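You operate a simulated robot arm through the tools that you are given. There is no shell and no other tool. Be economical: measure what you need, move in short steps, check, and stop when the job is done.

Carry out the task below with a simulated robot arm. There is one attempt and no reset: what you move stays moved.

Task
Reset the tripped low conveyor, set 3 m/min and FWD, then zero its counter.

Only the result counts: the job must be done as asked and must still hold three seconds after the hand-in. Knocking over, shifting, dropping, spilling or breaking anything else fails it.

Robot
A 6-joint arm with a two-finger parallel gripper, fixed in place. Base frame: the origin is at the foot of the arm, x ahead of it, y to its left, z up. Lengths are in mm, angles in degrees, forces in N, time in s.
With the tool pointing down near the work surface it reaches from about 200 to 620 mm from the base axis. Its first joint turns from -66.0 to 66.0 degrees. Payload 2.7 kg.
Tool frame: the origin (TCP) lies between the finger pads and is the grasp point; the fingertips stand 23 mm ahead of it; z points along the fingers, y is the line along which they close. The gripper opens to 94 mm. The fingers are 38 mm wide and 10 mm thick; the gripper's body (54 by 96 mm) begins 39 mm behind the TCP.
Orientation is told as [roll, pitch, yaw] about the base's x, y, z axes, in that order, counted from this pose: with the fingers straight down and closing along the base's y, the tool's x points along the base's -x, its y along +y and its z along -z.

Tools
- The arm moves only by the tool play_rows. Its argument "plan" is a list of rows, each a list of 7 numbers: the turn, a rotation vector about the tool's x, y, z in degrees, then the shift along the tool's x, y, z in mm, then the closure in counts, from 0 (fully open) to 255 (shut). In form: [[ax, ay, az, tx, ty, tz, gripper], ...]. A call has 1 to 20 rows; each row is the pose to reach, as a shift and turn from the pose commanded when the call began, along the tool's axes at that moment. Rows are played at 5 a second. More than 50 mm and 8.6 degrees between two rows, or a gripper value outside its range, and nothing of the call is played. Where a pose cannot be reached the arm comes as near as it can. A force on the tool above 70 N (or 10 N above the force at the start of the call, whichever is more), or a blocked arm, ends the call early, and 0.2 s more pass. The fingers move at their own pace (about 45 mm/s each) and stop on an object; they squeeze with about 21 N. The grip force told is the motor's: it shows also when the fingers shut on nothing. Time passes only in rows, and 0.2 s behind the last, so rows that repeat a pose let the fingers close. It gives the time, the measured TCP pose, the force on the tool (base axes), the opening and the grip force at its end, in the units of the frame above (readings bear some noise).
- Cameras (640 x 400 px; columns grow to the right, rows downward): "scene" is fixed at [58.6, -429.9, 1435.2]; the picture's right is [0.83, -0.56, 0.00], its down [-0.20, -0.29, -0.94] and it looks along [0.52, 0.78, -0.35] (base axes); focal length 321 px, centre (320, 200). "wrist" rides on the gripper at [87, 16, -74] in the tool frame; the picture's right is [-0.18, 0.98, 0.00], its down [-0.58, -0.11, -0.81] and it looks along [-0.79, -0.15, 0.59] (tool axes); focal length 243 px, centre (320, 200). There is no depth. A picture from a camera that has moved, and an enlarged one, comes with that camera's place and axes in the base frame and with its lens. The place of the scene camera against the robot may be out by one fixed shift of up to 25 mm in any direction.
- camera(camera): a new picture of that camera. The clock stands still meanwhile.
- zoom(camera, box): a new picture of the part [left, top, right, bottom] of that camera's present view, enlarged. The clock stands still meanwhile.
- job_done(): hands the job in; it is judged then, once.

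Go step by step. Nothing tells you positions but the pictures and the camera data: compare them with the known pose of the tool, close in by small moves and look again before you grip or let go. The budget is 120 turns and 68 pictures, counting those below and the enlarged ones. Unless the task says otherwise, let go and move clear before handing in, and close with one line.

The tools are called as a command line: name --pt "numbers of a row" for each row, then --argument value for the rest, lists and objects as JSON in quotes. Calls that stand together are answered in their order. play_rows: Moves the arm, as the interface text tells. Its arguments: {"type":"object","properties":{"plan":{"type":"array"}},"required":["plan"]} The other tools are called the same way: camera (camera) takes a picture; zoom (camera, box) takes an enlarged picture of a part of a camera's view; job_done () hands the job in.

At the start:

```text
t: 0.0
tool_pos: [262.3, 130.6, 1325.4]
tool_rot: [0.1, -0.1, 0.1]
force: [-0.3, 0.1, 0.7]
grip_width: 94.2
gripper_force: 0.0
```

scene: 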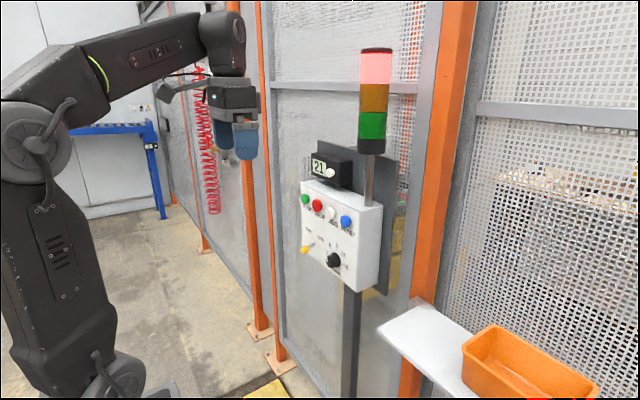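
wrist: 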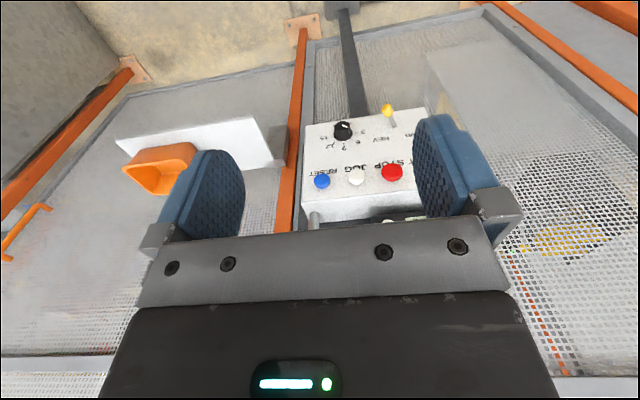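

I see a control box with green/red/white/blue buttons, a selector lever, a speed knob, a counter on top and a stack light. I'll zoom in to read the labels.

zoom --camera "scene" --box '[280, 140, 400, 300]'

zoom --camera "wrist" --box '[290, 80, 450, 230]'

zoom --camera "scene" --box '[295, 140, 355, 200]'

```text
2.50 times, centred on (340, 220) of scene
camera zoom: at [58.6, -429.9, 1435.2], right [0.83, -0.56, 0.0], down [-0.2, -0.29, -0.94], along [0.52, 0.78, -0.35], focal length 803 px, centre (270, 150)
```

zoom: 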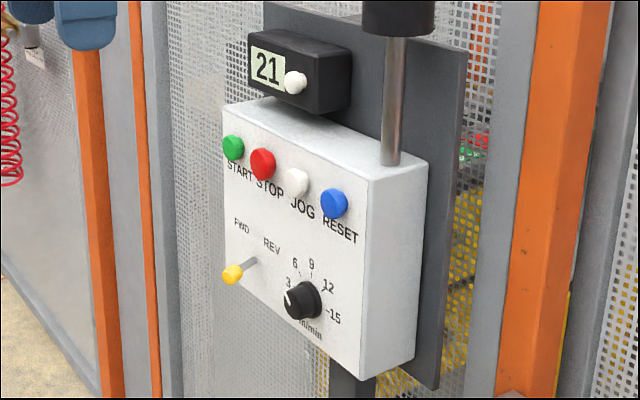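

```text
2.67 times, centred on (370, 155) of wrist
camera zoom: at [175.0, 146.9, 1398.3], right [0.18, 0.98, 0.0], down [0.58, -0.11, 0.81], along [0.79, -0.15, -0.59], focal length 647 px, centre (187, 320)
```

zoom: 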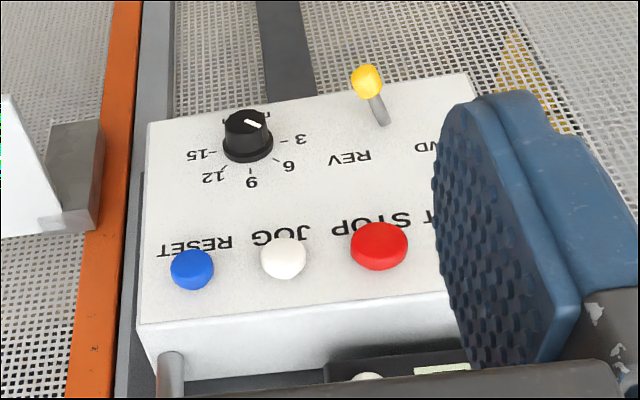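

```text
6.67 times, centred on (325, 170) of scene
camera zoom: at [58.6, -429.9, 1435.2], right [0.83, -0.56, 0.0], down [-0.2, -0.29, -0.94], along [0.52, 0.78, -0.35], focal length 2141 px, centre (287, 400)
```

zoom: 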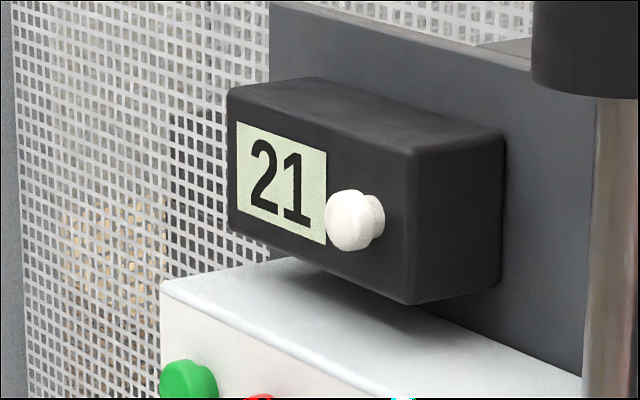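

The reset (blue) button triangulates to about (478, 93, 1133), and the panel faces -x. The lever leans toward REV. I'll close the fingers and rotate the tool to point forward, staying well clear of the panel.

play_rows --pt "0 -7.5 0 -8 -3 5 255" --pt "0 -15 0 -16 -6 10 255" --pt "0 -22.5 0 -24 -9 15 255" --pt "0 -30 0 -32 -12 20 255" --pt "0 -37.5 0 -40 -15 25 255" --pt "0 -45 0 -48 -18 30 255" --pt "0 -52.5 0 -56 -21 35 255" --pt "0 -60 0 -64 -24 40 255" --pt "0 -67.5 0 -72 -27 45 255" --pt "0 -75 0 -80 -30 50 255" --pt "0 -82.5 0 -88 -33 55 255" --pt "0 -90 0 -96 -37 60 255" --pt "0 -90 0 -96 -37 60 255"

camera --camera "wrist"

camera --camera "scene"

```text
t: 2.8
tool_pos: [358.4, 93.0, 1265.9]
tool_rot: [69.7, -90.0, -69.8]
force: [0.6, 1.1, -0.3]
grip_width: 0.0
gripper_force: 21.4
```

```text
62 pictures are left
camera wrist: at [282.6, 109.3, 1176.9], right [0.0, 0.98, 0.18], down [-0.81, -0.11, 0.58], along [0.59, -0.15, 0.79], focal length 243 px, centre (320, 200)
```

wrist: 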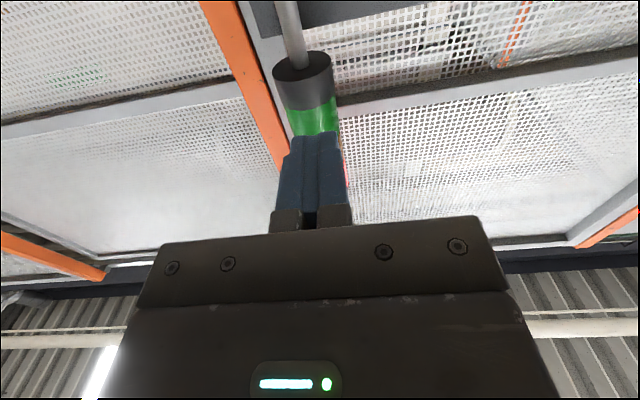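

```text
61 pictures are left
```

scene: 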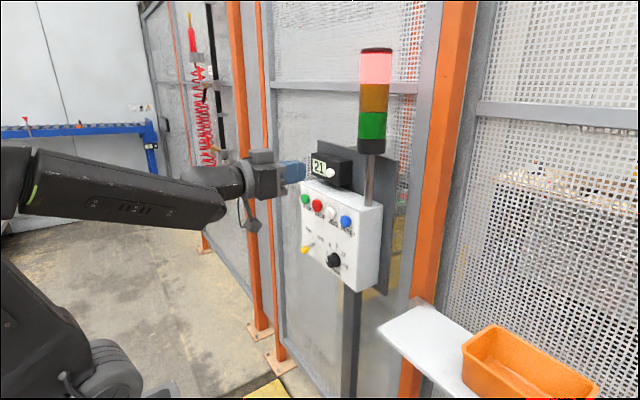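

The horizontal pose works, but the wrist camera now looks up from below. I'll roll the tool about its axis so the camera rides above and looks down at the panel.

play_rows --pt "0 0 8.5 0 0 0 255" --pt "0 0 17 0 0 0 255" --pt "0 0 25.5 0 0 0 255" --pt "0 0 34 0 0 0 255" --pt "0 0 42.5 0 0 0 255" --pt "0 0 51 0 0 0 255" --pt "0 0 59.5 0 0 0 255" --pt "0 0 68 0 0 0 255" --pt "0 0 76.5 0 0 0 255" --pt "0 0 85 0 0 0 255" --pt "0 0 93.5 0 0 0 255" --pt "0 0 102 0 0 0 255" --pt "0 0 110.5 0 0 0 255" --pt "0 0 119 0 0 0 255" --pt "0 0 127.5 0 0 0 255" --pt "0 0 136 0 0 0 255" --pt "0 0 144.5 0 0 0 255" --pt "0 0 153 0 0 0 255" --pt "0 0 161.5 0 0 0 255" --pt "0 0 170 0 0 0 255"

camera --camera "wrist"

```text
t: 7.0
tool_pos: [358.4, 94.1, 1264.5]
tool_rot: [89.9, 80.2, -90.1]
force: [0.2, -0.8, 0.1]
grip_width: 0.0
gripper_force: 21.1
out of reach, approached as far as the arm can: row 3, 4, 5, 6, 7, 8, 9, 10, 11, 12, 13, 14, 15
```

```text
60 pictures are left
camera wrist: at [283.3, 92.2, 1352.0], right [0.0, -1.0, -0.01], down [-0.81, 0.01, -0.59], along [0.59, 0.01, -0.81], focal length 243 px, centre (320, 200)
```

wrist: 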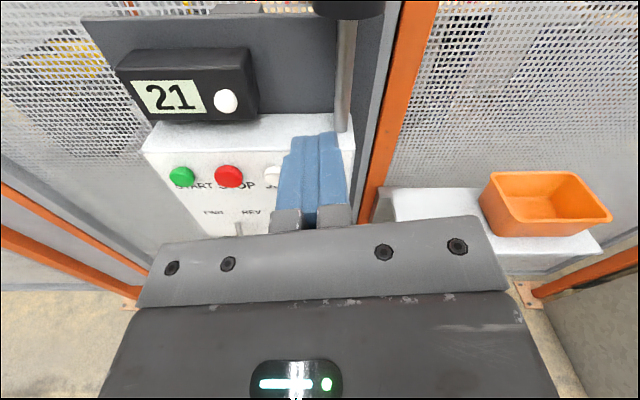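

The flip worked and the camera now looks down with the picture upright. I estimate reset at (475, 93, 1133), the knob at (466, 135, 1012), the lever tip at (440, 215, 1019) leaning to REV, and the counter button at (497, 185, 1221). I'll finish the roll and take a detailed look at the knob.

play_rows --pt "0 0 5 0 0 0 255" --pt "0 0 10 0 0 0 255"

zoom --camera "scene" --box '[295, 220, 365, 280]'

```text
t: 7.6
tool_pos: [359.3, 94.5, 1265.9]
tool_rot: [-102.2, 90.0, 77.9]
force: [-0.1, 0.0, 0.3]
grip_width: 0.1
gripper_force: 21.5
```

```text
6.67 times, centred on (330, 250) of scene
camera zoom: at [58.6, -429.9, 1435.2], right [0.83, -0.56, 0.0], down [-0.2, -0.29, -0.94], along [0.52, 0.78, -0.35], focal length 2141 px, centre (253, -133)
```

zoom: 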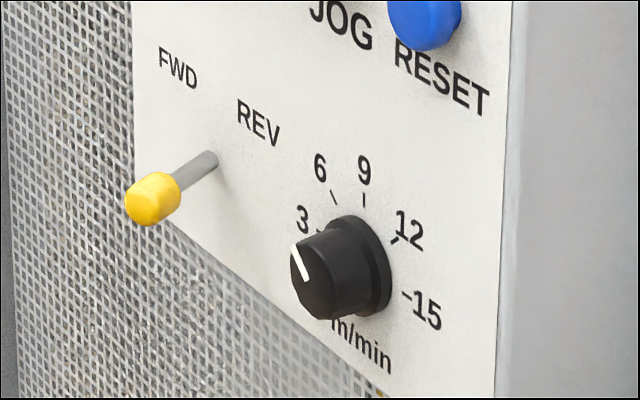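

The knob pointer sits at 6, so it needs 45° counter-clockwise to reach 3. I'll go down to the reset button's height and approach it.

play_rows --pt "0 0 0 -40 1 0 255" --pt "0 0 0 -80 1 0 255" --pt "0 0 0 -110 1 0 255" --pt "0 0 0 -133 1 0 255" --pt "0 0 0 -133 1 30 255" --pt "0 0 0 -133 1 60 255" --pt "0 0 0 -133 1 75 255"

zoom --camera "scene" --box '[270, 150, 400, 280]'

camera --camera "wrist"

```text
t: 9.2
tool_pos: [434.8, 92.2, 1132.8]
tool_rot: [-117.8, 89.9, 62.3]
force: [-0.4, 0.3, 0.9]
grip_width: 0.0
gripper_force: 20.7
```

```text
3.08 times, centred on (335, 215) of scene
camera zoom: at [58.6, -429.9, 1435.2], right [0.83, -0.56, 0.0], down [-0.2, -0.29, -0.94], along [0.52, 0.78, -0.35], focal length 988 px, centre (274, 154)
```

zoom: 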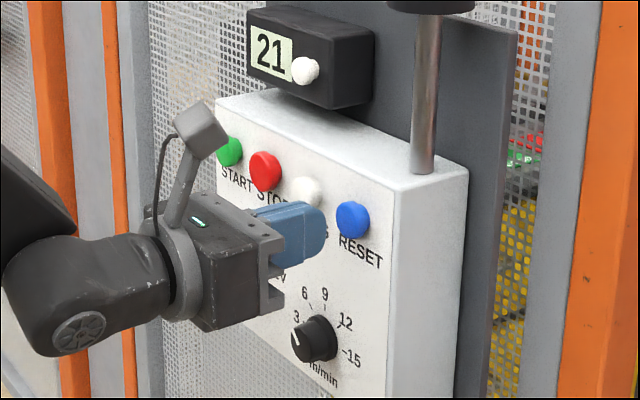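

```text
57 pictures are left
camera wrist: at [358.4, 76.9, 1217.4], right [0.0, -0.98, -0.19], down [-0.81, 0.11, -0.58], along [0.59, 0.15, -0.79], focal length 243 px, centre (320, 200)
```

wrist: 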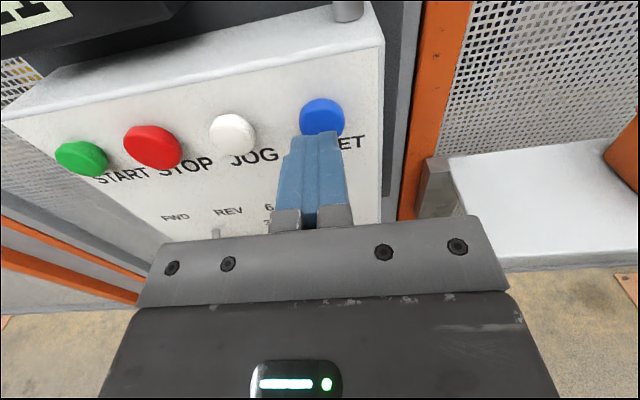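

The tip lines up with the blue button at about y=91, z=1137. I'll raise slightly and press in small steps.

play_rows --pt "0 0 0 4 1 5 255" --pt "0 0 0 4 1 10 255" --pt "0 0 0 4 1 14 255" --pt "0 0 0 4 1 17 255" --pt "0 0 0 4 1 20 255"

camera --camera "scene"

```text
t: 10.4
tool_pos: [453.2, 91.8, 1135.7]
tool_rot: [-128.0, 89.9, 52.0]
force: [0.0, 0.2, -0.3]
grip_width: 0.1
gripper_force: 21.0
```

```text
56 pictures are left
```

scene: 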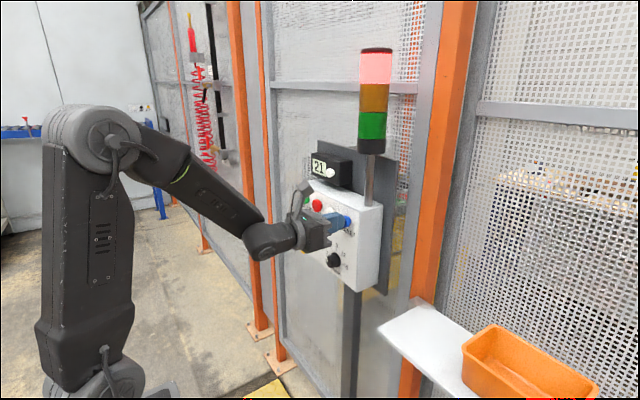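

No contact yet (tip at x≈476). I'll continue in small steps.

play_rows --pt "0 0 0 0 0 2 255" --pt "0 0 0 0 0 4 255" --pt "0 0 0 0 0 6 255"

zoom --camera "scene" --box '[290, 40, 410, 280]'

```text
t: 11.2
tool_pos: [459.1, 93.1, 1135.7]
tool_rot: [-107.4, 89.9, 72.6]
force: [-2.6, 0.9, 0.3]
grip_width: 0.0
gripper_force: 21.7
```

```text
1.67 times, centred on (350, 160) of scene
camera zoom: at [58.5, -429.9, 1435.2], right [0.83, -0.56, 0.0], down [-0.19, -0.29, -0.94], along [0.52, 0.78, -0.35], focal length 535 px, centre (270, 267)
```

zoom: 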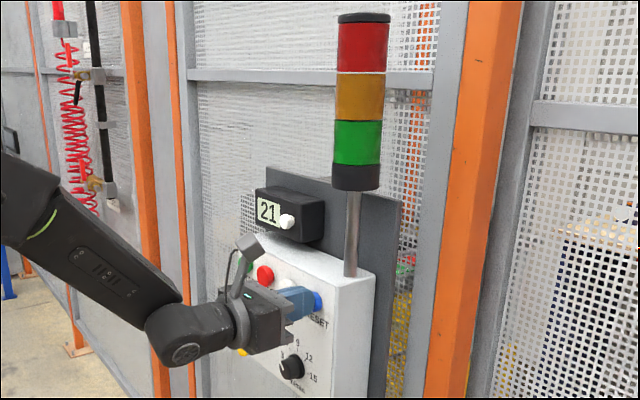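

The red lamp has gone out with light contact. I'll back off and check that it stays out.

play_rows --pt "0 0 0 0 0 -20 255" --pt "0 0 0 0 0 -50 255" --pt "0 0 0 0 0 -80 255" --pt "0 0 0 0 0 -80 255"

zoom --camera "scene" --box '[290, 40, 410, 280]'

```text
t: 12.2
tool_pos: [380.3, 90.9, 1135.9]
tool_rot: [-118.4, 90.0, 61.8]
force: [-0.4, 0.4, -0.1]
grip_width: 0.1
gripper_force: 21.3
```

```text
1.67 times, centred on (350, 160) of scene
camera zoom: at [58.6, -429.9, 1435.2], right [0.83, -0.56, 0.0], down [-0.2, -0.29, -0.94], along [0.52, 0.78, -0.35], focal length 535 px, centre (270, 267)
```

zoom: 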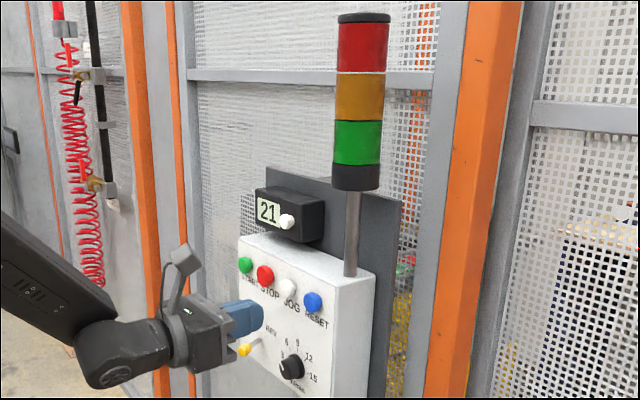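

Reset is done, with red out and staying out. Next I'll open the fingers partway and go in front of the knob.

play_rows --pt "0 0 0 -30 -10 0 110" --pt "0 0 0 -60 -22 0 110" --pt "0 0 0 -90 -33 0 110" --pt "0 0 0 -124 -44 0 110" --pt "0 0 0 -124 -44 0 110"

camera --camera "wrist"

zoom --camera "scene" --box '[270, 200, 390, 300]'

```text
t: 13.4
tool_pos: [377.9, 137.3, 1013.8]
tool_rot: [-129.3, 89.9, 50.7]
force: [-0.5, 0.5, -0.3]
grip_width: 53.4
gripper_force: 0.1
```

```text
53 pictures are left
camera wrist: at [303.0, 120.0, 1098.2], right [0.0, -0.98, -0.19], down [-0.81, 0.11, -0.58], along [0.59, 0.15, -0.79], focal length 243 px, centre (320, 200)
```

wrist: 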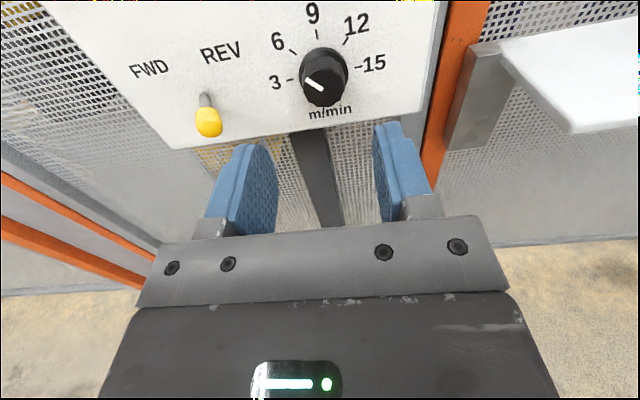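

```text
4.00 times, centred on (330, 250) of scene
camera zoom: at [58.6, -429.9, 1435.2], right [0.83, -0.56, 0.0], down [-0.2, -0.29, -0.94], along [0.52, 0.78, -0.35], focal length 1285 px, centre (280, 0)
```

zoom: 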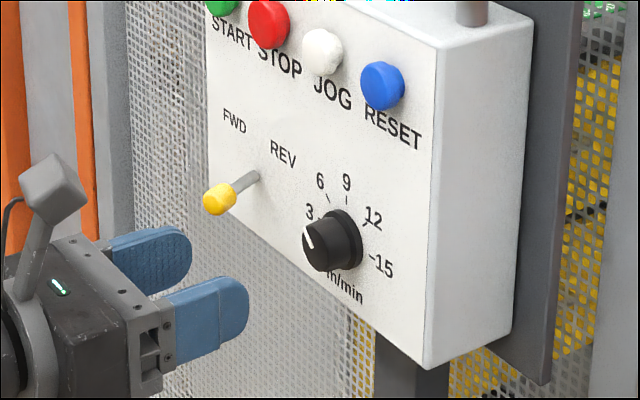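

zoom --camera "wrist" --box '[190, 0, 410, 150]'

```text
2.67 times, centred on (300, 75) of wrist
camera zoom: at [303.0, 120.0, 1098.2], right [0.0, -0.98, -0.19], down [-0.81, 0.11, -0.58], along [0.59, 0.15, -0.79], focal length 647 px, centre (373, 533)
```

zoom: 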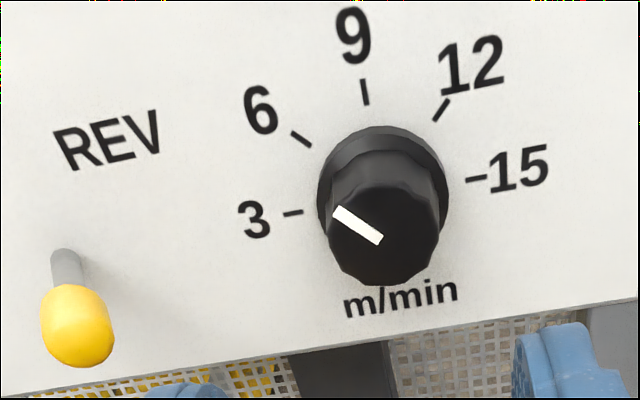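

Knob axis is at about y=134, z=1009.5 and the pointer is confirmed at 6. I'll pre-roll +25°, then advance over the knob.

play_rows --pt "0 0 8.3 -1 1 0 110" --pt "0 0 16.6 -2 1.5 0 110" --pt "0 0 25 -3 1.6 0 110" --pt "0 0 25 -3 1.6 25 110" --pt "0 0 25 -3 1.6 50 110" --pt "0 0 25 -3 1.6 65 110" --pt "0 0 25 -3 1.6 65 110"

camera --camera "wrist"

zoom --camera "scene" --box '[270, 200, 390, 300]'

```text
t: 15.0
tool_pos: [428.9, 195.0, 1110.4]
tool_rot: [-89.7, 65.1, 90.1]
force: [-1.2, 0.0, 0.0]
grip_width: 53.6
gripper_force: 0.1
out of reach, approached as far as the arm can: row 1, 2, 3, 4, 5, 6, 7
```

```text
50 pictures are left
camera wrist: at [352.7, 144.7, 1180.5], right [0.0, -0.81, -0.58], down [-0.81, 0.35, -0.48], along [0.59, 0.47, -0.66], focal length 243 px, centre (320, 200)
```

wrist: 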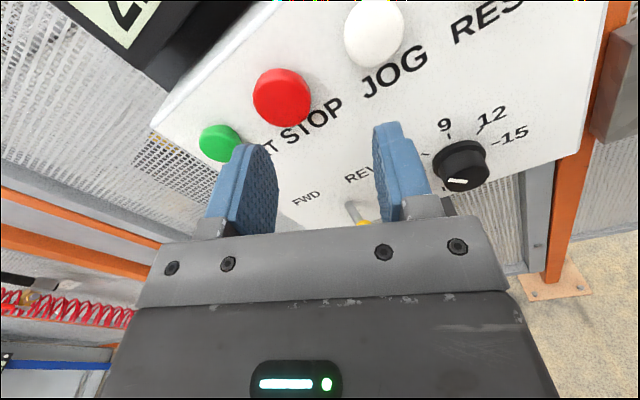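

```text
4.00 times, centred on (330, 250) of scene
camera zoom: at [58.6, -429.9, 1435.2], right [0.83, -0.56, 0.0], down [-0.2, -0.29, -0.94], along [0.52, 0.78, -0.35], focal length 1285 px, centre (280, 0)
```

zoom: 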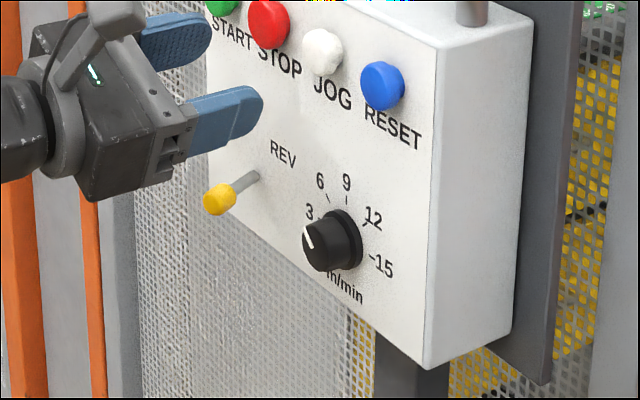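

That roll direction is out of reach here and the arm drifted, without touching anything. I'll retreat straight back and then check the pose.

play_rows --pt "0 0 0 0 0 -25 110" --pt "0 0 0 0 0 -50 110"

```text
t: 15.6
tool_pos: [377.8, 194.2, 1110.8]
tool_rot: [-90.0, 64.9, 89.9]
force: [-0.4, -0.6, 0.2]
grip_width: 53.7
gripper_force: 0.0
```

The pose is clean. I'll roll back by -25° and check that it is reachable.

play_rows --pt "0 0 -8.3 0 0 0 110" --pt "0 0 -16.6 0 0 0 110" --pt "0 0 -25 0 0 0 110" --pt "0 0 -25 0 0 0 110"

```text
t: 16.6
tool_pos: [375.8, 194.4, 1111.4]
tool_rot: [108.1, 89.9, -71.9]
force: [-0.3, 0.6, -0.8]
grip_width: 53.6
gripper_force: 0.1
```

Level again. I'll return to the knob standoff and test roll 0→-45° there before engaging.

play_rows --pt "0 0 0 -35 20 0 110" --pt "0 0 0 -70 40 0 110" --pt "0 0 0 -101 60 0 110" --pt "0 0 -8 -101 60 0 110" --pt "0 0 -16 -101 60 0 110" --pt "0 0 -24 -101 60 0 110" --pt "0 0 -32 -101 60 0 110" --pt "0 0 -40 -101 60 0 110" --pt "0 0 -48 -101 60 0 110" --pt "0 0 -48 -101 60 0 110"

```text
t: 18.8
tool_pos: [375.8, 133.7, 1010.6]
tool_rot: [90.0, 41.8, -90.0]
force: [0.0, -0.6, 0.2]
grip_width: 53.5
gripper_force: 0.1
```

Roll to -48° is reachable at standoff. I'll roll back to 0 and advance until the tips are just short of the knob face.

play_rows --pt "0 0 8 0 0 0 110" --pt "0 0 16 0 0 0 110" --pt "0 0 24 0 0 0 110" --pt "0 0 32 0 0 0 110" --pt "0 0 40 0 0 0 110" --pt "0 0 48 0 0 0 110" --pt "0 0 48 0 0 25 110" --pt "0 0 48 0 0 50 110" --pt "0 0 48 0 0 60 110" --pt "0 0 48 0 0 60 110"

camera --camera "wrist"

zoom --camera "scene" --box '[270, 200, 390, 300]'

```text
t: 21.0
tool_pos: [435.4, 132.5, 1010.6]
tool_rot: [-124.6, 90.0, 55.4]
force: [0.3, 0.1, 0.2]
grip_width: 53.5
gripper_force: 0.1
```

```text
48 pictures are left
camera wrist: at [359.8, 116.8, 1095.6], right [0.0, -0.98, -0.18], down [-0.81, 0.11, -0.58], along [0.59, 0.15, -0.79], focal length 243 px, centre (320, 200)
```

wrist: 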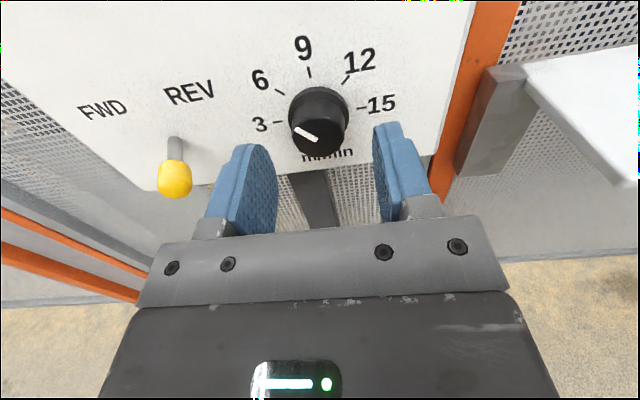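

```text
4.00 times, centred on (330, 250) of scene
camera zoom: at [58.6, -429.9, 1435.2], right [0.83, -0.56, 0.0], down [-0.2, -0.29, -0.94], along [0.52, 0.78, -0.35], focal length 1285 px, centre (280, 0)
```

zoom: 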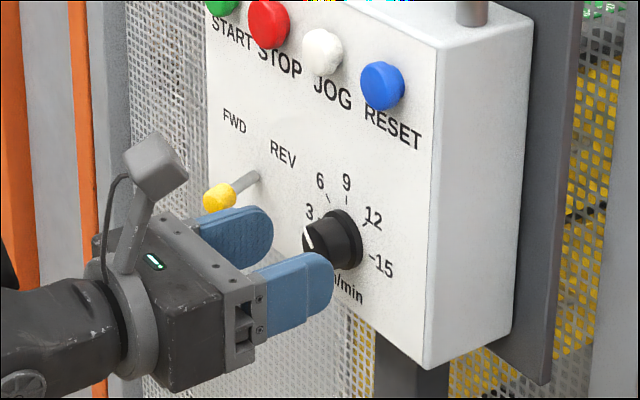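

Two-view estimates put the knob face at x≈472 with its axis at z≈1007. I'll lower 3 mm, advance 26 mm in small steps, and look.

play_rows --pt "0 0 0 -3 0 8 110" --pt "0 0 0 -3 0 16 110" --pt "0 0 0 -3 0 22 110" --pt "0 0 0 -3 0 26 110" --pt "0 0 0 -3 0 26 110"

camera --camera "wrist"

zoom --camera "scene" --box '[290, 220, 370, 280]'

```text
t: 22.2
tool_pos: [460.6, 133.0, 1006.6]
tool_rot: [-92.3, 89.9, 87.6]
force: [0.1, 0.2, -0.1]
grip_width: 53.3
gripper_force: 0.2
```

```text
46 pictures are left
camera wrist: at [386.1, 117.0, 1092.3], right [0.0, -0.98, -0.18], down [-0.81, 0.11, -0.58], along [0.59, 0.15, -0.79], focal length 243 px, centre (320, 200)
```

wrist: 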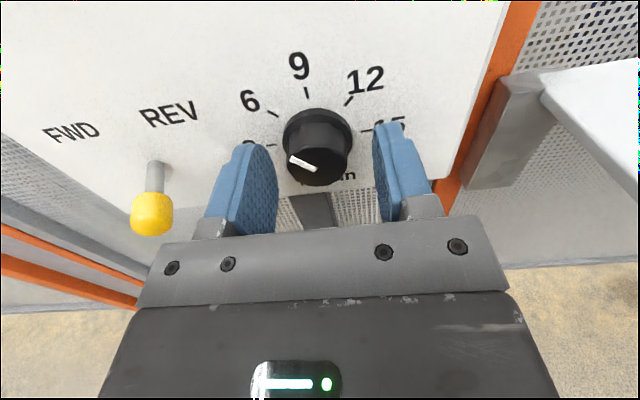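

```text
6.67 times, centred on (330, 250) of scene
camera zoom: at [58.6, -429.9, 1435.2], right [0.83, -0.56, 0.0], down [-0.2, -0.29, -0.94], along [0.52, 0.78, -0.35], focal length 2141 px, centre (253, -133)
```

zoom: 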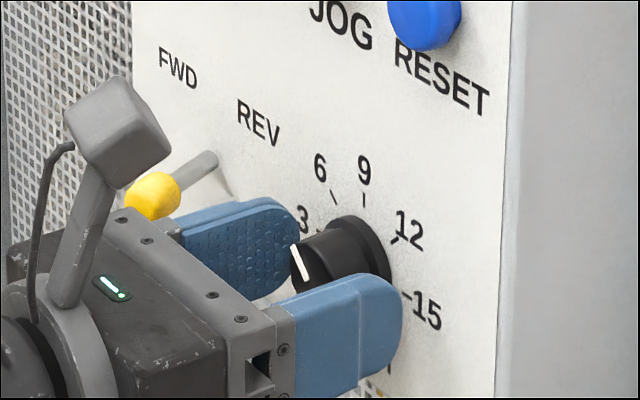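

Relative views show the tips about 12 mm past the knob face and centred on its axis. I'll close on it.

play_rows --pt "0 0 0 0 0 0 170" --pt "0 0 0 0 0 0 255" --pt "0 0 0 0 0 0 255" --pt "0 0 0 0 0 0 255"

camera --camera "wrist"

```text
t: 23.2
tool_pos: [461.9, 134.9, 1007.4]
tool_rot: [-144.5, 90.0, 35.7]
force: [1.1, 12.3, -2.6]
grip_width: 33.8
gripper_force: 45.3
```

```text
44 pictures are left
camera wrist: at [386.2, 118.2, 1092.3], right [0.0, -0.98, -0.18], down [-0.81, 0.11, -0.58], along [0.59, 0.15, -0.79], focal length 243 px, centre (320, 200)
```

wrist: 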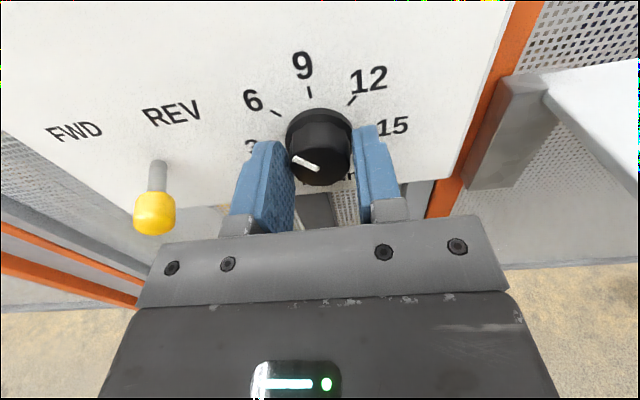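

Gripped at 33.8 mm with a slight side load, so I'll recentre 1.5 mm toward +y and turn -22° first.

play_rows --pt "0 0 0 0 -1.5 0 255" --pt "0 0 0 0 -1.5 0 255" --pt "0 0 -6 0 -1.5 0 255" --pt "0 0 -12 0 -1.5 0 255" --pt "0 0 -18 0 -1.5 0 255" --pt "0 0 -24 0 -1.5 0 255"

camera --camera "wrist"

```text
t: 24.6
tool_pos: [462.4, 134.4, 1006.1]
tool_rot: [90.2, 65.9, -90.0]
force: [3.1, 2.9, -3.1]
grip_width: 33.8
gripper_force: 44.8
```

```text
43 pictures are left
camera wrist: at [386.0, 155.4, 1091.4], right [0.0, -0.97, 0.23], down [-0.81, -0.14, -0.58], along [0.59, -0.19, -0.78], focal length 243 px, centre (320, 200)
```

wrist: 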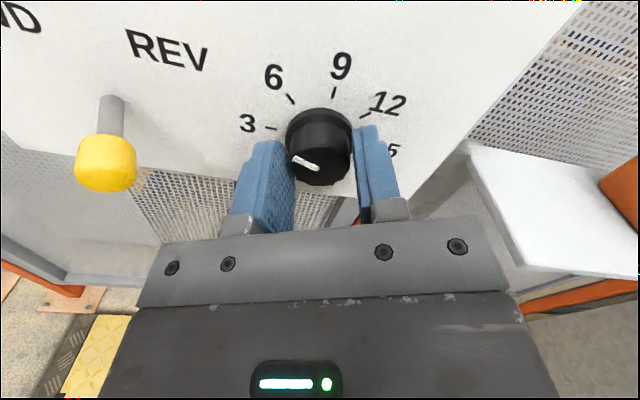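

The knob turns with the gripper. I'll continue another 20.5°.

play_rows --pt "0 0 -6 0 0 0 255" --pt "0 0 -12 0 0 0 255" --pt "0 0 -17 0 0 0 255" --pt "0 0 -20.5 0 0 0 255" --pt "0 0 -20.5 0 0 0 255"

zoom --camera "wrist" --box '[200, 30, 440, 200]'

zoom --camera "scene" --box '[290, 220, 370, 280]'

```text
t: 25.8
tool_pos: [462.5, 135.3, 1007.9]
tool_rot: [90.0, 45.5, -90.1]
force: [1.0, -1.2, -1.1]
grip_width: 33.5
gripper_force: 45.2
```

```text
2.35 times, centred on (320, 115) of wrist
camera zoom: at [386.1, 184.0, 1078.9], right [0.0, -0.83, 0.56], down [-0.81, -0.33, -0.49], along [0.59, -0.45, -0.67], focal length 571 px, centre (320, 400)
```

zoom: 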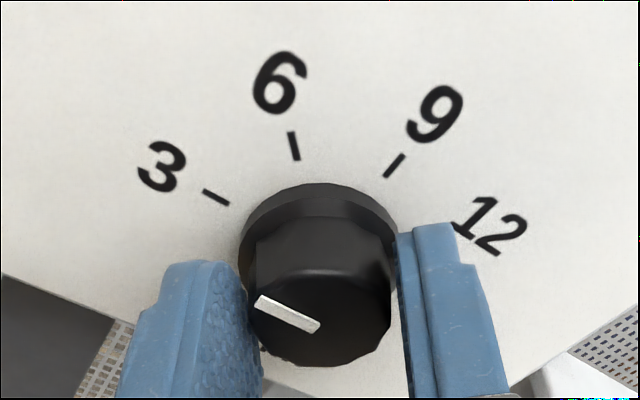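

```text
6.67 times, centred on (330, 250) of scene
camera zoom: at [58.7, -429.9, 1435.2], right [0.83, -0.56, 0.0], down [-0.2, -0.29, -0.94], along [0.52, 0.78, -0.35], focal length 2141 px, centre (253, -133)
```

zoom: 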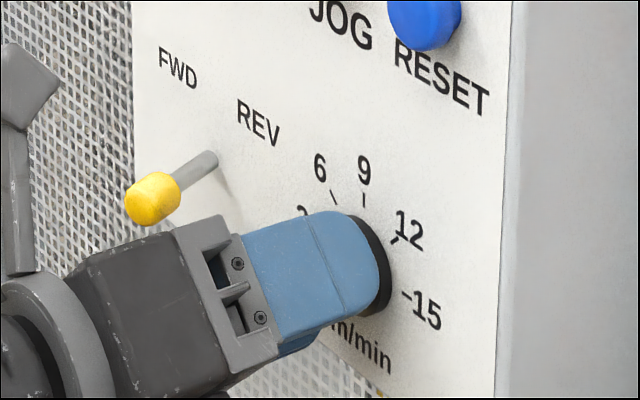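

The pointer is parallel with the 3 tick. I'll release, retreat straight back and verify.

play_rows --pt "0 0 0 0 0 0 110" --pt "0 0 0 0 0 0 110" --pt "0 0 0 0 0 0 110" --pt "0 0 0 0 0 -30 110" --pt "0 0 0 0 0 -60 110" --pt "0 0 0 0 0 -85 110" --pt "0 0 8 0 0 -85 110" --pt "0 0 16 0 0 -85 110" --pt "0 0 24 0 0 -85 110" --pt "0 0 32 0 0 -85 110" --pt "0 0 40 0 0 -85 110" --pt "0 0 44.5 0 0 -85 110" --pt "0 0 44.5 0 0 -85 110"

zoom --camera "wrist" --box '[190, 0, 410, 150]'

zoom --camera "scene" --box '[290, 220, 370, 280]'

```text
t: 28.6
tool_pos: [377.1, 135.1, 1006.5]
tool_rot: [-97.9, 89.8, 81.9]
force: [-0.2, -0.4, 0.1]
grip_width: 53.8
gripper_force: 0.1
```

```text
2.67 times, centred on (300, 75) of wrist
camera zoom: at [300.8, 118.4, 1092.2], right [0.0, -0.98, -0.19], down [-0.81, 0.11, -0.58], along [0.59, 0.15, -0.79], focal length 647 px, centre (373, 533)
```

zoom: 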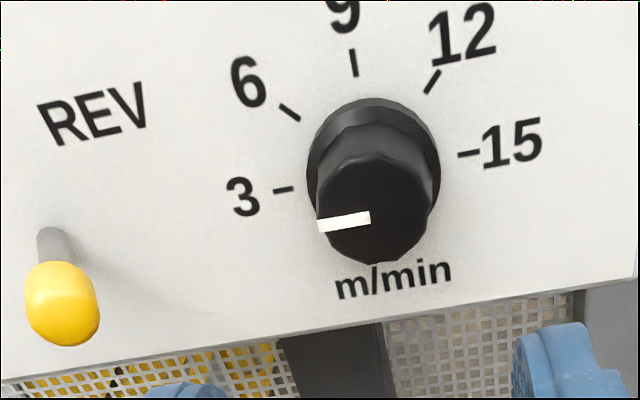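

```text
6.67 times, centred on (330, 250) of scene
camera zoom: at [58.6, -429.9, 1435.2], right [0.83, -0.56, 0.0], down [-0.2, -0.29, -0.94], along [0.52, 0.78, -0.35], focal length 2141 px, centre (253, -133)
```

zoom: 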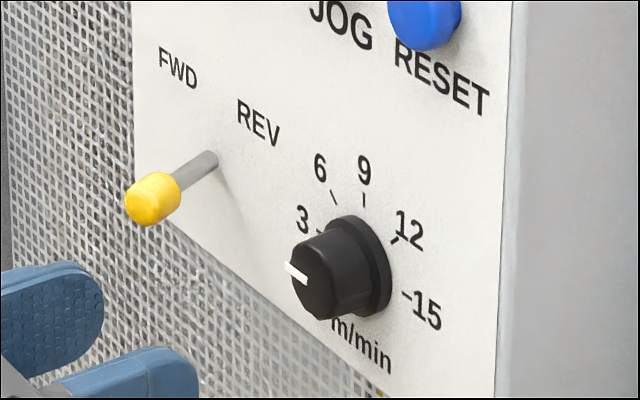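

The knob reads 3. Next I'll close the fingers and move to the right side of the toggle lever (tip ≈ (450, 217, 1010)), ready to push it left to FWD.

play_rows --pt "0 0 0 0 -18 0 255" --pt "0 0 0 2 -35 0 255" --pt "0 0 0 3 -50 0 255" --pt "0 0 0 3 -50 0 255" --pt "0 0 0 3 -50 25 255" --pt "0 0 0 3 -50 45 255" --pt "0 0 0 3 -50 60 255" --pt "0 0 0 3 -50 60 255"

camera --camera "wrist"

zoom --camera "scene" --box '[270, 210, 360, 280]'

```text
t: 30.4
tool_pos: [436.4, 185.1, 1009.8]
tool_rot: [-115.2, 90.0, 64.6]
force: [-0.6, 0.2, 0.2]
grip_width: 0.1
gripper_force: 21.3
```

```text
38 pictures are left
camera wrist: at [360.9, 168.4, 1095.5], right [0.0, -0.98, -0.18], down [-0.81, 0.11, -0.58], along [0.59, 0.15, -0.79], focal length 243 px, centre (320, 200)
```

wrist: 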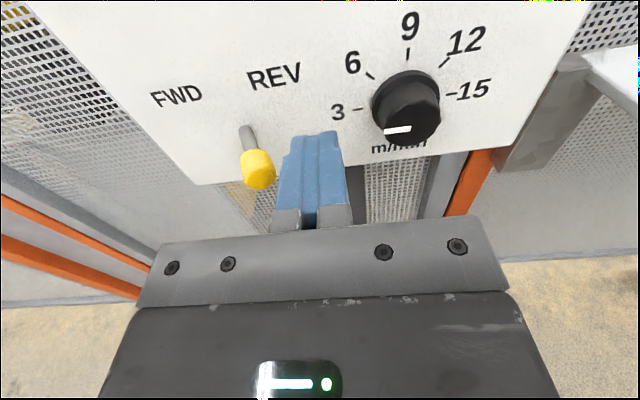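

```text
5.71 times, centred on (315, 245) of scene
camera zoom: at [58.6, -429.9, 1435.2], right [0.83, -0.56, 0.0], down [-0.2, -0.29, -0.94], along [0.52, 0.78, -0.35], focal length 1836 px, centre (349, -57)
```

zoom: 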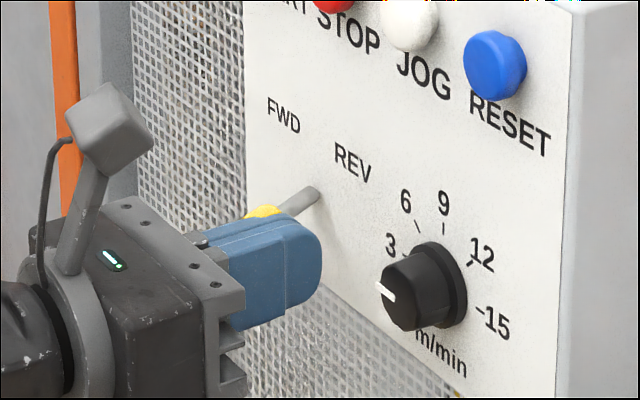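

The finger is just right of the lever cap at matching height. I'll push toward +y in small steps.

play_rows --pt "0 0 0 0 -6 0 255" --pt "0 0 0 0 -12 0 255" --pt "0 0 0 0 -16 0 255" --pt "0 0 0 0 -20 0 255" --pt "0 0 0 0 -24 0 255" --pt "0 0 0 0 -28 0 255" --pt "0 0 0 0 -32 0 255"

camera --camera "wrist"

```text
t: 32.0
tool_pos: [437.0, 217.9, 1010.4]
tool_rot: [-110.1, 89.9, 69.9]
force: [0.0, 0.5, 0.3]
grip_width: 0.0
gripper_force: 20.7
```

```text
36 pictures are left
camera wrist: at [360.8, 201.0, 1095.4], right [0.0, -0.98, -0.18], down [-0.81, 0.11, -0.58], along [0.59, 0.15, -0.79], focal length 243 px, centre (320, 200)
```

wrist: 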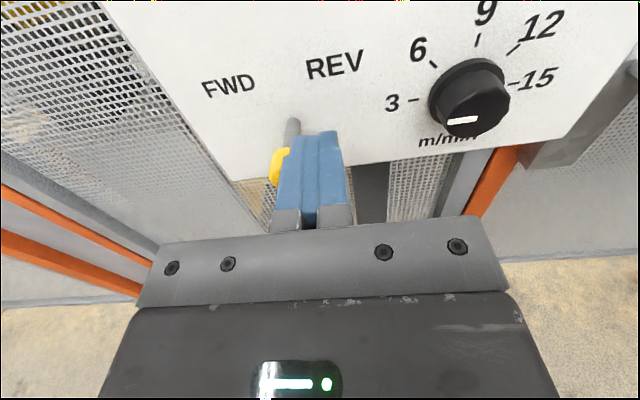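

The lever seems to have moved. I'll back off sideways to see whether it latched.

play_rows --pt "0 0 0 0 15 0 255" --pt "0 0 0 0 32 0 255" --pt "0 0 0 0 32 0 255"

camera --camera "wrist"

```text
t: 32.8
tool_pos: [436.4, 185.7, 1009.4]
tool_rot: [-122.8, 89.9, 57.2]
force: [-0.4, 0.1, 0.2]
grip_width: 0.0
gripper_force: 20.9
```

```text
35 pictures are left
camera wrist: at [361.1, 168.3, 1095.2], right [0.0, -0.98, -0.18], down [-0.81, 0.11, -0.58], along [0.59, 0.15, -0.79], focal length 243 px, centre (320, 200)
```

wrist: 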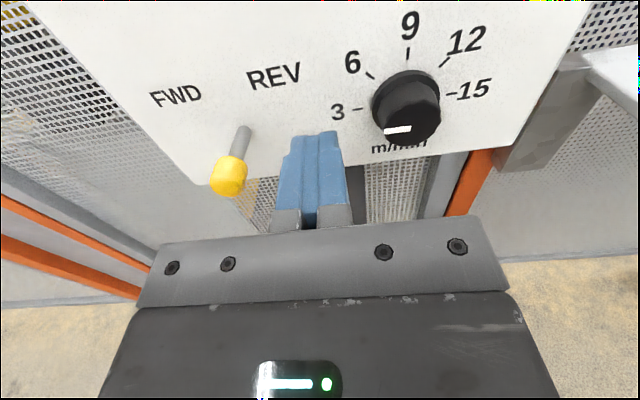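

The lever now stands about perpendicular, where I left it, so it needs to go further. I'll push on toward FWD until it stops.

play_rows --pt "0 0 0 0 -15 0 255" --pt "0 0 0 0 -30 0 255" --pt "0 0 0 0 -35 0 255" --pt "0 0 0 0 -39 0 255" --pt "0 0 0 0 -42 0 255" --pt "0 0 0 0 -45 0 255"

camera --camera "wrist"

```text
t: 34.2
tool_pos: [437.4, 229.7, 1010.9]
tool_rot: [-113.9, 89.9, 66.3]
force: [0.0, -1.3, 1.1]
grip_width: 0.0
gripper_force: 20.9
```

```text
34 pictures are left
camera wrist: at [360.7, 213.4, 1095.7], right [0.0, -0.98, -0.19], down [-0.81, 0.11, -0.58], along [0.59, 0.15, -0.79], focal length 243 px, centre (320, 200)
```

wrist: 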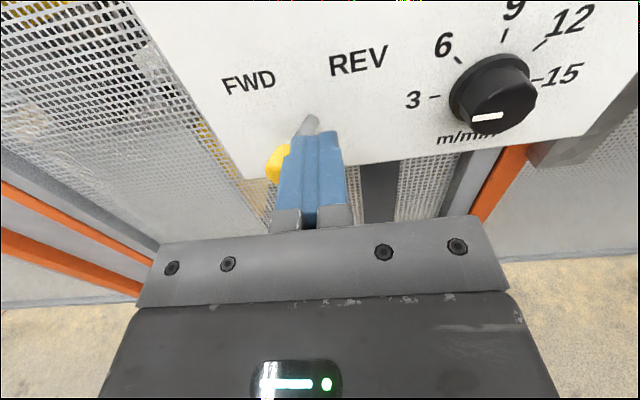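

Lever now leans toward FWD. I'll push a few millimetres more to find the stop.

play_rows --pt "0 0 0 0 -2 0 255" --pt "0 0 0 0 -4 0 255"

play_rows --pt "0 0 0 0 -2 0 255"

camera --camera "wrist"

```text
t: 34.8
tool_pos: [436.9, 231.0, 1010.0]
tool_rot: [-113.2, 89.9, 66.2]
force: [-5.0, -24.8, 4.9]
grip_width: 0.1
gripper_force: 21.1
```

```text
t: 35.2
tool_pos: [437.3, 230.8, 1010.2]
tool_rot: [-84.9, 90.0, 94.4]
force: [-5.2, -35.8, 6.3]
grip_width: 0.0
gripper_force: 20.9
```

```text
33 pictures are left
camera wrist: at [361.0, 215.7, 1095.3], right [-0.01, -0.98, -0.19], down [-0.8, 0.12, -0.58], along [0.59, 0.14, -0.79], focal length 243 px, centre (320, 200)
```

wrist: 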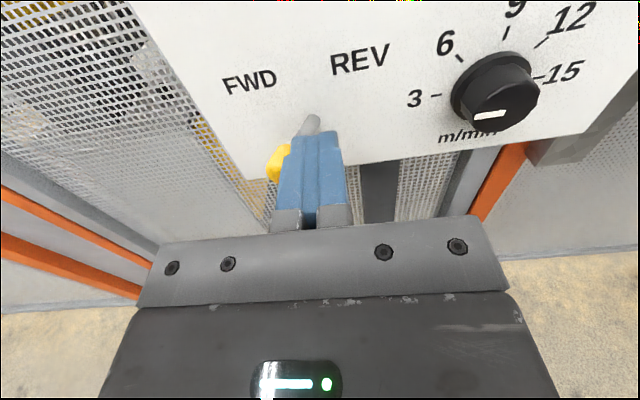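

The stop has been reached (force rose to 36 N). I'll back off sideways, then retreat and check the lever.

play_rows --pt "0 0 0 0 5 0 255" --pt "0 0 0 0 25 0 255" --pt "0 0 0 0 45 0 255" --pt "0 0 0 0 45 -30 255" --pt "0 0 0 0 45 -60 255" --pt "0 0 0 0 45 -60 255"

zoom --camera "scene" --box '[290, 40, 410, 280]'

camera --camera "wrist"

```text
t: 36.6
tool_pos: [377.1, 190.2, 1011.5]
tool_rot: [-128.2, 89.8, 51.7]
force: [0.0, -0.4, -0.3]
grip_width: 0.0
gripper_force: 21.5
```

```text
1.67 times, centred on (350, 160) of scene
camera zoom: at [58.6, -429.9, 1435.2], right [0.83, -0.56, 0.0], down [-0.2, -0.29, -0.94], along [0.52, 0.78, -0.35], focal length 535 px, centre (270, 267)
```

zoom: 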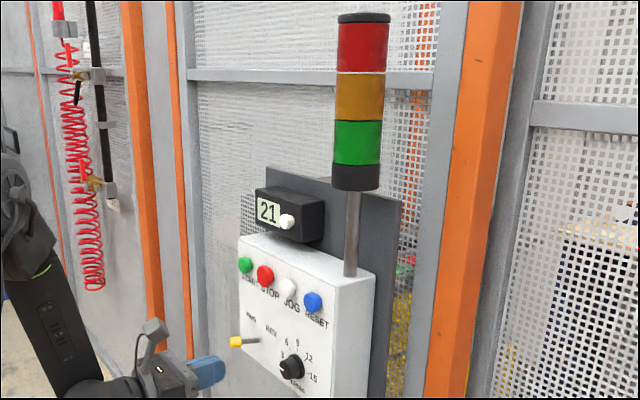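

```text
31 pictures are left
camera wrist: at [300.7, 174.5, 1095.8], right [0.0, -0.98, -0.19], down [-0.81, 0.11, -0.58], along [0.59, 0.15, -0.79], focal length 243 px, centre (320, 200)
```

wrist: 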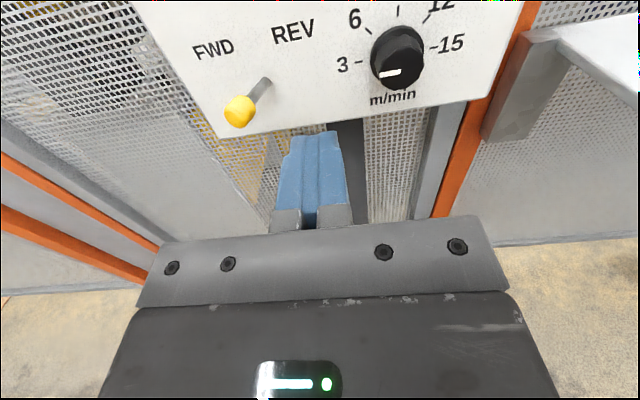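

The lever is on FWD and the knob still at 3. Next I'll rise to the counter button, staying back from the panel.

play_rows --pt "0 0 0 40 0 0 255" --pt "0 0 0 80 2 0 255" --pt "0 0 0 120 4 0 255" --pt "0 0 0 160 6 0 255" --pt "0 0 0 200 8 0 255" --pt "0 0 0 210 8 0 255" --pt "0 0 0 210 8 0 255"

camera --camera "wrist"

zoom --camera "scene" --box '[270, 140, 370, 220]'

```text
t: 38.2
tool_pos: [375.4, 183.0, 1220.8]
tool_rot: [-103.9, 90.0, 76.0]
force: [-0.1, 1.1, 0.4]
grip_width: 0.0
gripper_force: 21.4
```

```text
30 pictures are left
camera wrist: at [300.8, 166.1, 1306.1], right [0.0, -0.98, -0.18], down [-0.81, 0.11, -0.58], along [0.59, 0.15, -0.79], focal length 243 px, centre (320, 200)
```

wrist: 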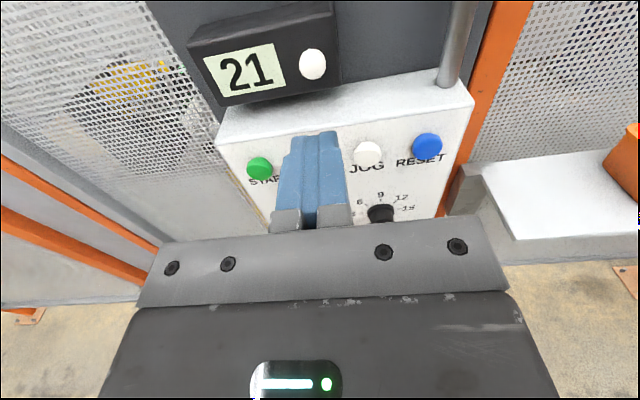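

```text
5.00 times, centred on (320, 180) of scene
camera zoom: at [58.6, -429.9, 1435.2], right [0.83, -0.56, 0.0], down [-0.2, -0.29, -0.94], along [0.52, 0.78, -0.35], focal length 1606 px, centre (320, 300)
```

zoom: 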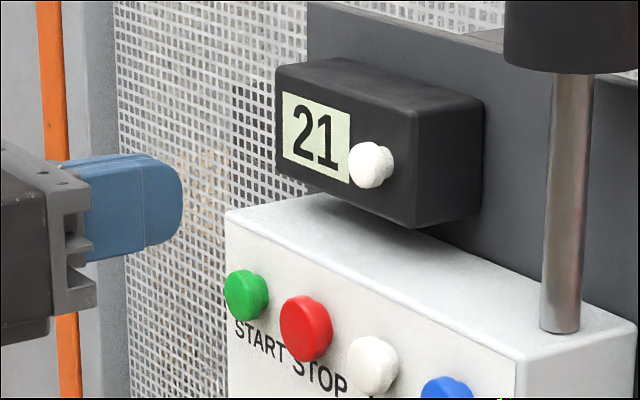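

The counter button is at about (498, 188.5, 1219). I'll approach to about 12 mm short of it.

play_rows --pt "0 0 0 -1 -6 20 255" --pt "0 0 0 -1 -6 50 255" --pt "0 0 0 -1 -6 75 255" --pt "0 0 0 -1 -6 85 255" --pt "0 0 0 -1 -6 85 255"

camera --camera "wrist"

zoom --camera "scene" --box '[270, 140, 370, 220]'

```text
t: 39.4
tool_pos: [461.3, 189.6, 1219.6]
tool_rot: [-128.8, 89.9, 51.3]
force: [-0.2, -0.1, -0.3]
grip_width: 0.0
gripper_force: 20.5
```

```text
28 pictures are left
camera wrist: at [385.9, 172.3, 1304.6], right [0.0, -0.98, -0.18], down [-0.81, 0.11, -0.58], along [0.59, 0.15, -0.79], focal length 243 px, centre (320, 200)
```

wrist: 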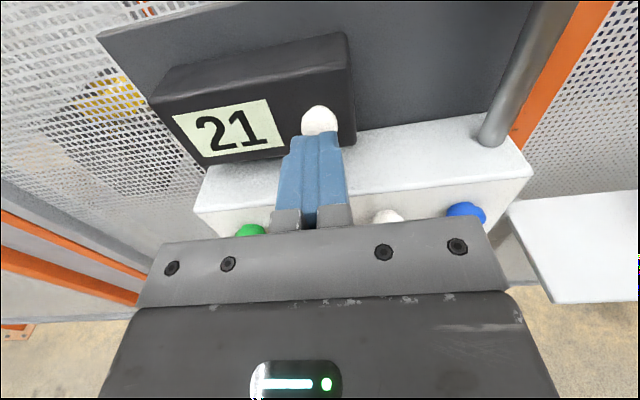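

```text
5.00 times, centred on (320, 180) of scene
camera zoom: at [58.6, -429.9, 1435.2], right [0.83, -0.56, 0.0], down [-0.2, -0.29, -0.94], along [0.52, 0.78, -0.35], focal length 1606 px, centre (320, 300)
```

zoom: 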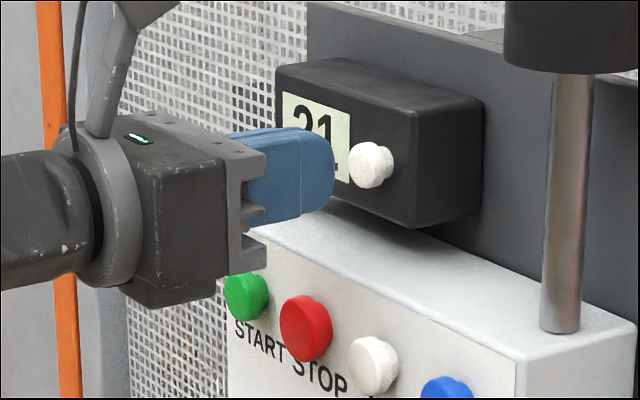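

Aligned. I'll press forward in small steps, watching the force.

play_rows --pt "0 0 0 0 0 6 255" --pt "0 0 0 0 0 12 255" --pt "0 0 0 0 0 15 255" --pt "0 0 0 0 0 17 255"

zoom --camera "wrist" --box '[140, 40, 400, 200]'

```text
t: 40.4
tool_pos: [477.9, 189.1, 1220.1]
tool_rot: [-116.5, 90.0, 63.6]
force: [0.1, 0.3, -0.3]
grip_width: 0.0
gripper_force: 20.8
```

```text
2.46 times, centred on (270, 120) of wrist
camera zoom: at [402.9, 172.3, 1304.5], right [0.0, -0.98, -0.19], down [-0.81, 0.11, -0.58], along [0.59, 0.15, -0.79], focal length 597 px, centre (443, 397)
```

zoom: 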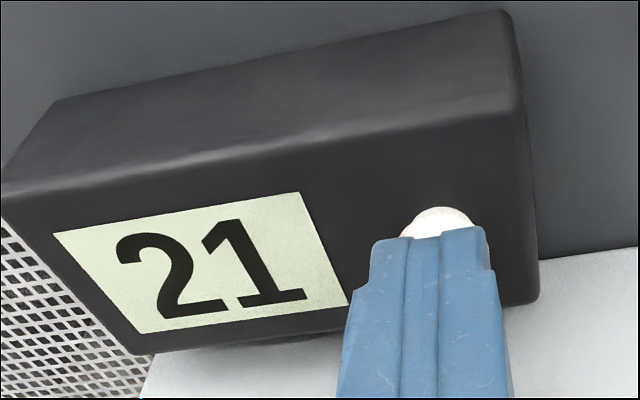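

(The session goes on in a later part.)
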